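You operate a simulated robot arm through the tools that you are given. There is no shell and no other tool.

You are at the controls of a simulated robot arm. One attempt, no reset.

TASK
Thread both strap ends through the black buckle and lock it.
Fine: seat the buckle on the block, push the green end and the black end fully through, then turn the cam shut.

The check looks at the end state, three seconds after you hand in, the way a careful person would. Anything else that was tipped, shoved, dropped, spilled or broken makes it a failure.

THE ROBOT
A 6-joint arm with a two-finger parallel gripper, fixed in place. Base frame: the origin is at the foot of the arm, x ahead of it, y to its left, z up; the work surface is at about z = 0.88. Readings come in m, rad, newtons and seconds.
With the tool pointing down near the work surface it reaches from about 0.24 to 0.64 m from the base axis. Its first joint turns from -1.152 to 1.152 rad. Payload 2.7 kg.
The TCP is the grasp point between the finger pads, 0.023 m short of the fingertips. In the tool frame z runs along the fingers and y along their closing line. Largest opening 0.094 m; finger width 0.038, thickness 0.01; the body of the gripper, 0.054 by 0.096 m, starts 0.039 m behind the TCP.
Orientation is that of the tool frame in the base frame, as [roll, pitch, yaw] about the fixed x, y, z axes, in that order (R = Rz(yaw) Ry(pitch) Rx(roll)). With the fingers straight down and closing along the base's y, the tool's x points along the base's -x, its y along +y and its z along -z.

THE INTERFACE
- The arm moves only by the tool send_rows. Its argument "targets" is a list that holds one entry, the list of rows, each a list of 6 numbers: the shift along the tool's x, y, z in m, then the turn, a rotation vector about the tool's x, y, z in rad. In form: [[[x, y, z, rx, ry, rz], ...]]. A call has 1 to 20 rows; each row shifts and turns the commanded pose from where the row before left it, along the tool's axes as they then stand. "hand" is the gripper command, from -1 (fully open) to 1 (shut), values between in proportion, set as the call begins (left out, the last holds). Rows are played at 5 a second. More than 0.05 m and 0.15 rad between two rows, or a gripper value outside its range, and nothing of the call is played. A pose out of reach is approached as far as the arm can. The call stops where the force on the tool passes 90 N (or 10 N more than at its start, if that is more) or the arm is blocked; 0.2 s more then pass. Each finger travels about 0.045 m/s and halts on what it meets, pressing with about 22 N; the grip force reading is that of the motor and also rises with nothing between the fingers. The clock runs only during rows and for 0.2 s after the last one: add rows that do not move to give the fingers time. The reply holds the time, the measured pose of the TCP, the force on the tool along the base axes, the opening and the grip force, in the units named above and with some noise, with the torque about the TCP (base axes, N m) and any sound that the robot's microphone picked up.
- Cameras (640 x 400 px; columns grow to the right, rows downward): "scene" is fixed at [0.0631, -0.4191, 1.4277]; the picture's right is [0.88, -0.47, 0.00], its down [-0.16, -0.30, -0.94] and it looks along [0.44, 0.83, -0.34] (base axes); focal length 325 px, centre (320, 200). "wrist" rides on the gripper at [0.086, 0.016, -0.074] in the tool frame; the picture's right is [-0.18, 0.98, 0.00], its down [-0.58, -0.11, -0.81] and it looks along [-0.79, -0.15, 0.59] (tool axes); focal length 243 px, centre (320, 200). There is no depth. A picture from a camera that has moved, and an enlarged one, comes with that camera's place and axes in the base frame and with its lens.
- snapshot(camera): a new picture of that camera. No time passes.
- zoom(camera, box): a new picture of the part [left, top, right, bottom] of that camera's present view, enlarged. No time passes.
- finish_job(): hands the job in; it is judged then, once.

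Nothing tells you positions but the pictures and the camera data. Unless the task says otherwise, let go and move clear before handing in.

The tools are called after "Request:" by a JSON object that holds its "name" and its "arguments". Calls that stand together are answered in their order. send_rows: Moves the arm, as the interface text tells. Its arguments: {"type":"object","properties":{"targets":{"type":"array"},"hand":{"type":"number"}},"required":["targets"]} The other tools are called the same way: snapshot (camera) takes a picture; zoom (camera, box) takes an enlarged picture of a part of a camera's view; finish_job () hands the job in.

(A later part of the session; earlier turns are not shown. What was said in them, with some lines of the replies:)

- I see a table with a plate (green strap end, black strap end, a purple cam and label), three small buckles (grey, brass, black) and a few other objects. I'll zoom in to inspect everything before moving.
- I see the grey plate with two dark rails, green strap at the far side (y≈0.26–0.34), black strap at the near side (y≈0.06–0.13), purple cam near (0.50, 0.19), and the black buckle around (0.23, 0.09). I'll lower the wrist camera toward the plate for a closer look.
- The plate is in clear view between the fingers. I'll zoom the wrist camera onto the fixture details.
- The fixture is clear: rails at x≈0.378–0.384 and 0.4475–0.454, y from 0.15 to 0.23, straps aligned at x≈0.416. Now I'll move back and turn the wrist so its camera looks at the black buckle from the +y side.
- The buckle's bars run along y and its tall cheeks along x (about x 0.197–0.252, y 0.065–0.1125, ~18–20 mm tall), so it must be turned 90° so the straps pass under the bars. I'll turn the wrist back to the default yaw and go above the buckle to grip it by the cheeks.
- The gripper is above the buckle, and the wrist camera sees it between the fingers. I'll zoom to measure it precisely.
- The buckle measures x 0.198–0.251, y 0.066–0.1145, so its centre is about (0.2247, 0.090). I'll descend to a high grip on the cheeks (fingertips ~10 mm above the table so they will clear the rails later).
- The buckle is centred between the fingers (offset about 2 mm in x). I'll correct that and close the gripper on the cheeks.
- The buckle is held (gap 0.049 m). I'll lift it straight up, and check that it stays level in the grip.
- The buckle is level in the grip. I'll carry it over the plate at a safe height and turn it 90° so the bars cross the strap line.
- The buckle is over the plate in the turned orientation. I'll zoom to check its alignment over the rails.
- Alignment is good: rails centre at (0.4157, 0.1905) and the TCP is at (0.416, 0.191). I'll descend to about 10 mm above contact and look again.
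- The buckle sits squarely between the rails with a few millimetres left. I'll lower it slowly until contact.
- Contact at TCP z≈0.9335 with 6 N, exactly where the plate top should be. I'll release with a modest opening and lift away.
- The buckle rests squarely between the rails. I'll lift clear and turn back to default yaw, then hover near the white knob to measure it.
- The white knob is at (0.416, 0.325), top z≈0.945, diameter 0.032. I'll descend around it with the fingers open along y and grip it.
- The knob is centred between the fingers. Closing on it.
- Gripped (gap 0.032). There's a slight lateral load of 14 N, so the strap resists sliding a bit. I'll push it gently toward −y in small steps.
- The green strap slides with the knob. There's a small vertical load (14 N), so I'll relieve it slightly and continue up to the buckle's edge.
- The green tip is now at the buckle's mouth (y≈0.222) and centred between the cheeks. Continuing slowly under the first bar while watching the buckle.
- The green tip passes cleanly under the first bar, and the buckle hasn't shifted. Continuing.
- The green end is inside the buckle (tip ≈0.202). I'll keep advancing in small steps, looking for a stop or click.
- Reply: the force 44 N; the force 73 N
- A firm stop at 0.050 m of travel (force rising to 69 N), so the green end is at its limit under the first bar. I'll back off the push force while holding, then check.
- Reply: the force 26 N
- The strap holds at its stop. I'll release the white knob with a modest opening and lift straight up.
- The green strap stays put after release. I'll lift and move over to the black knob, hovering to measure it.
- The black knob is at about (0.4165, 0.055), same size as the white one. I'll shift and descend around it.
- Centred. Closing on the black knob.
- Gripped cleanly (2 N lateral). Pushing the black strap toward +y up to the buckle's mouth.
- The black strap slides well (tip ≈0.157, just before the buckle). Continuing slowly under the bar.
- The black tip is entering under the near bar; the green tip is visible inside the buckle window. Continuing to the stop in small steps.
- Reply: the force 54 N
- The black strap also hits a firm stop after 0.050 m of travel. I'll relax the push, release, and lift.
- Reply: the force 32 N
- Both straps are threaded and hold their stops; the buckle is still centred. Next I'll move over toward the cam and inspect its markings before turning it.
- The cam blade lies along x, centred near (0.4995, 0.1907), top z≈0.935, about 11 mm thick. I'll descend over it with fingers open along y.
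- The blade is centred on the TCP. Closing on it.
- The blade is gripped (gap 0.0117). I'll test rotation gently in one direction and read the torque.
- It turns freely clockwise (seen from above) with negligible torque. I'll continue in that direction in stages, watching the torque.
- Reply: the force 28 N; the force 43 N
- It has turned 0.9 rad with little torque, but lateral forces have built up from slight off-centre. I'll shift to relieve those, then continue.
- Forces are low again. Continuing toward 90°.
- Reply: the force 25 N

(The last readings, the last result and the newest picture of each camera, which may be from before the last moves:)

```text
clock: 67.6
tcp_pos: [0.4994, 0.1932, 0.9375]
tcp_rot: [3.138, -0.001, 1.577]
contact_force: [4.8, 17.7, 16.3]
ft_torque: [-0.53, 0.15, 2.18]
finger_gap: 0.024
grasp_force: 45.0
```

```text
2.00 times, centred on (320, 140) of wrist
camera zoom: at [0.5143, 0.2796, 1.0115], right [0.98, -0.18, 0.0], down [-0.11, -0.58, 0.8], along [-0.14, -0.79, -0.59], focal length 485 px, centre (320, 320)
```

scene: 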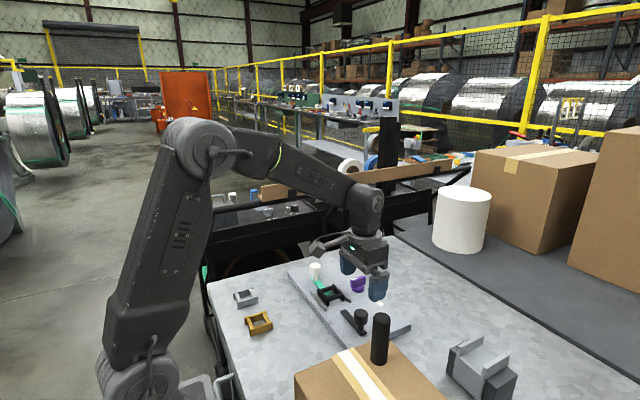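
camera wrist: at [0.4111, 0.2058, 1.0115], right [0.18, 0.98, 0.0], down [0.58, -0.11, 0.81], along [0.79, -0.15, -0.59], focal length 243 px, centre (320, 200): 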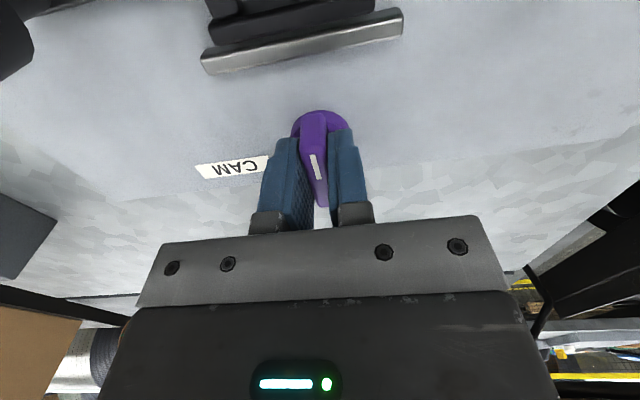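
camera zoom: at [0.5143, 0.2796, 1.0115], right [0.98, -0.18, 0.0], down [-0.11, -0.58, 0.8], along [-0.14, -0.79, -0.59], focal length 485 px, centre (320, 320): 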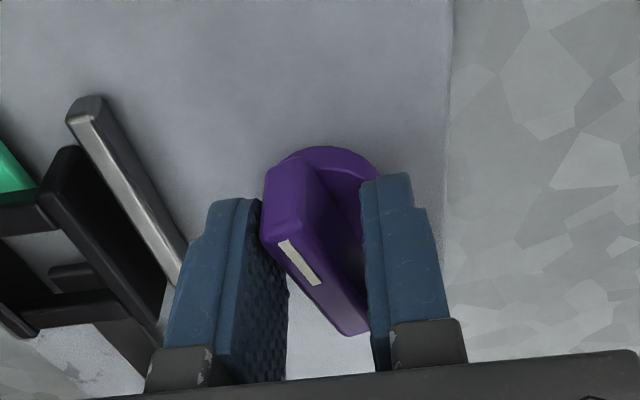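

The cam reached a stop at about 70° (torque rose to 2.2 N·m and the fingers began to twist on the blade). I'll open partially to leave the cam where it is and inspect it.

Request:
{"name": "send_rows", "arguments": {"targets": [[[0, 0, 0, 0, 0, 0], [0, 0, 0, 0, 0, 0], [0, 0, 0, 0, 0, 0]]], "hand": -0.06}}

Request:
{"name": "send_rows", "arguments": {"targets": [[[0, 0, -0.01, 0, 0, 0], [0, 0, -0.02, 0, 0, 0], [0, 0, -0.03, 0, 0, 0], [0, 0, -0.03, 0, 0, 0], [0, 0, 0, 0, 0, 0]]]}}

Request:
{"name": "zoom", "arguments": {"camera": "wrist", "box": [200, 0, 440, 150]}}

Request:
{"name": "zoom", "arguments": {"camera": "scene", "box": [300, 245, 410, 325]}}

```text
clock: 68.4
tcp_pos: [0.4976, 0.1907, 0.935]
tcp_rot: [-3.14, 0.001, 1.571]
contact_force: [-0.2, -0.1, -0.3]
ft_torque: [0.02, 0.02, 0.04]
finger_gap: 0.05
grasp_force: 0.1
```

```text
clock: 69.6
tcp_pos: [0.4981, 0.1939, 1.0258]
tcp_rot: [3.141, 0.0, 1.573]
contact_force: [0.3, 0.7, 0.7]
ft_torque: [-0.05, -0.01, -0.03]
finger_gap: 0.0499
grasp_force: 0.0
```

```text
2.67 times, centred on (320, 75) of wrist
camera zoom: at [0.5142, 0.2794, 1.1003], right [0.98, -0.18, 0.0], down [-0.11, -0.58, 0.81], along [-0.15, -0.79, -0.59], focal length 647 px, centre (320, 533)
```

zoom: 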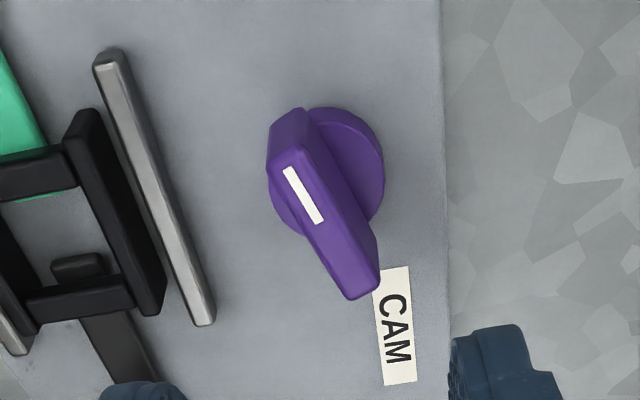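

```text
5.00 times, centred on (355, 285) of scene
camera zoom: at [0.0631, -0.4191, 1.4277], right [0.88, -0.47, 0.0], down [-0.16, -0.3, -0.94], along [0.44, 0.83, -0.34], focal length 1623 px, centre (145, -225)
```

zoom: 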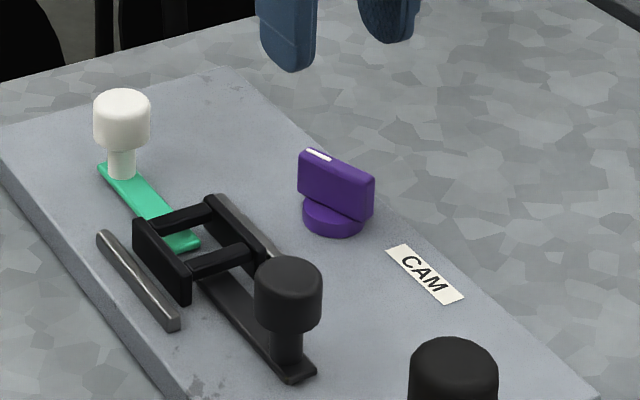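

The cam now rests at its stop, about 70° from its start, and stays there. I'll inspect the buckle and strap tips closely from here.

Request:
{"name": "zoom", "arguments": {"camera": "wrist", "box": [150, 0, 310, 150]}}

Request:
{"name": "zoom", "arguments": {"camera": "scene", "box": [310, 265, 370, 310]}}

Request:
{"name": "snapshot", "arguments": {"camera": "wrist"}}

```text
2.67 times, centred on (230, 75) of wrist
camera zoom: at [0.5142, 0.2794, 1.1003], right [0.98, -0.18, 0.0], down [-0.11, -0.58, 0.81], along [-0.15, -0.79, -0.59], focal length 647 px, centre (560, 533)
```

zoom: 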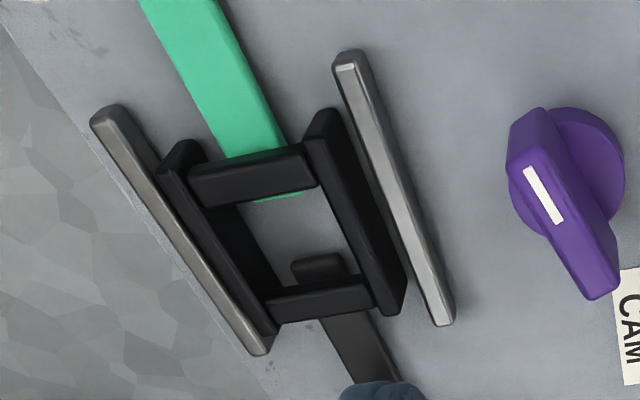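

```text
8.89 times, centred on (340, 288) of scene
camera zoom: at [0.0631, -0.4191, 1.4277], right [0.88, -0.47, 0.0], down [-0.16, -0.3, -0.94], along [0.44, 0.83, -0.34], focal length 2886 px, centre (142, -578)
```

zoom: 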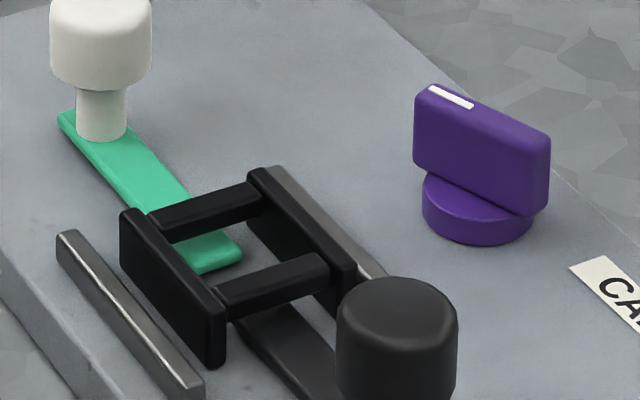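

```text
taken
camera wrist: at [0.5142, 0.2794, 1.1003], right [0.98, -0.18, 0.0], down [-0.11, -0.58, 0.81], along [-0.15, -0.79, -0.59], focal length 243 px, centre (320, 200)
```

wrist: 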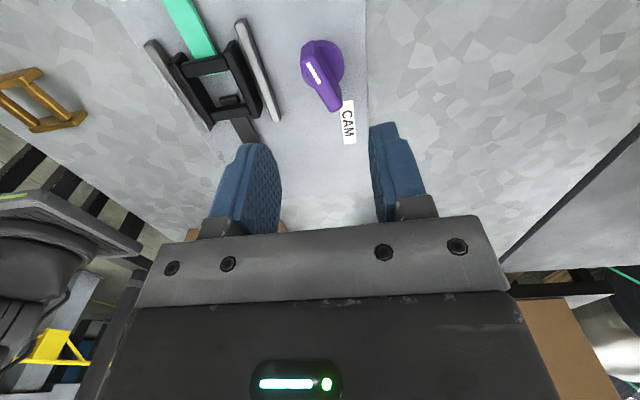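

Both strap tips sit past their bars inside the buckle window, the buckle is flat and centred between the rails, and the cam is at its stop. I'll raise the arm well clear and take a final look.

Request:
{"name": "send_rows", "arguments": {"targets": [[[0, 0, -0.03, 0, 0, 0], [0, 0, -0.03, 0, 0, 0], [0, 0, -0.03, 0, 0, 0], [0, 0, -0.03, 0, 0, 0], [0, 0, -0.03, 0, 0, 0], [0, -0.025, -0.02, 0, 0, 0], [0, -0.03, 0, 0, 0, 0], [0, -0.03, 0, 0, 0, 0], [0, -0.03, 0, 0, 0, 0], [0, -0.03, 0, 0, 0, 0], [0, 0, 0, 0, 0, 0]]], "hand": -1}}

Request:
{"name": "snapshot", "arguments": {"camera": "scene"}}

Request:
{"name": "zoom", "arguments": {"camera": "scene", "box": [220, 240, 420, 365]}}

Request:
{"name": "snapshot", "arguments": {"camera": "wrist"}}

```text
clock: 72.0
tcp_pos: [0.3571, 0.1912, 1.1967]
tcp_rot: [3.141, 0.0, 1.573]
contact_force: [0.4, 0.6, 0.4]
ft_torque: [-0.02, -0.01, 0.01]
finger_gap: 0.0939
grasp_force: 0.1
```

```text
taken
```

scene: 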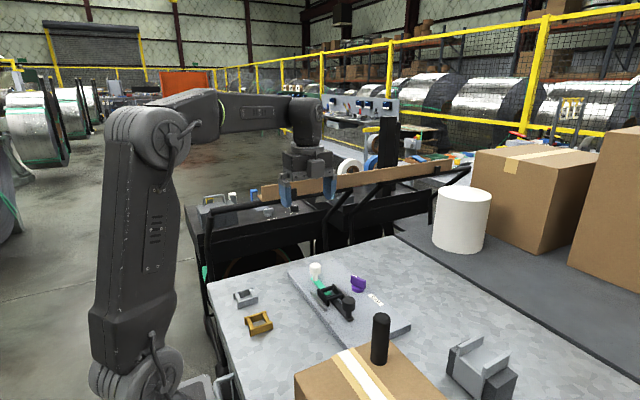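

```text
3.20 times, centred on (320, 302) of scene
camera zoom: at [0.0631, -0.4191, 1.4277], right [0.88, -0.47, 0.0], down [-0.16, -0.3, -0.94], along [0.44, 0.83, -0.34], focal length 1039 px, centre (320, -128)
```

zoom: 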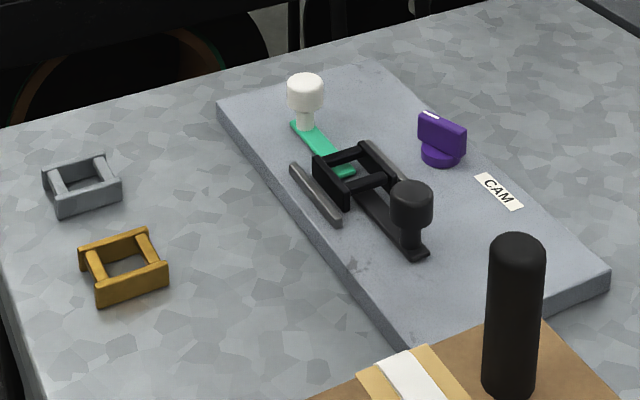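

```text
taken
camera wrist: at [0.3716, 0.2778, 1.2713], right [0.98, -0.18, 0.0], down [-0.11, -0.58, 0.81], along [-0.15, -0.79, -0.59], focal length 243 px, centre (320, 200)
```

wrist: 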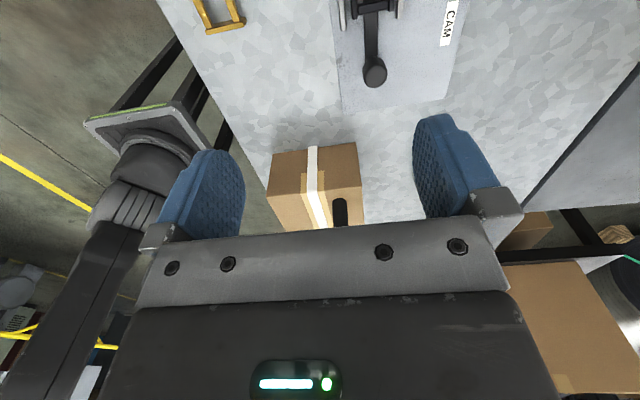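

The black buckle is seated between the rails, the green and black ends are both through to their stops, and the cam is turned to its stop. The other buckles, the box, the cylinder and the cradle look undisturbed, and the arm is open and well clear. I took the cam's stop, about 70° clockwise from its start, as shut; nothing on the fixture marks which way is shut, and I did not test the other direction. Handing in.

Request:
{"name": "finish_job", "arguments": {}}

```text
The job is handed in.
```

I handed the job in with the buckle seated, both strap ends pushed through to their stops, and the cam turned to its stop. No result came back, so I don't know whether it passed.

- **Buckle:** I turned the black buckle 90° so its bars cross the straps. It sits flat between the two rails, centred to within about 2 mm.
- **Straps:** Each end slid 0.050 m and then met a firm stop. Both tips are a few millimetres past their first bar, inside the buckle window, and they stayed there after release.
- **Cam:** It turned about 70° clockwise, seen from above, before hitting a hard stop, and it held there when I let go. Nothing on the fixture marks which way is shut, and I did not try the other direction, so this is the least certain part.

The brass and grey buckles, the box with the cylinder and the cradle look undisturbed. The gripper was open and well clear when I handed in.
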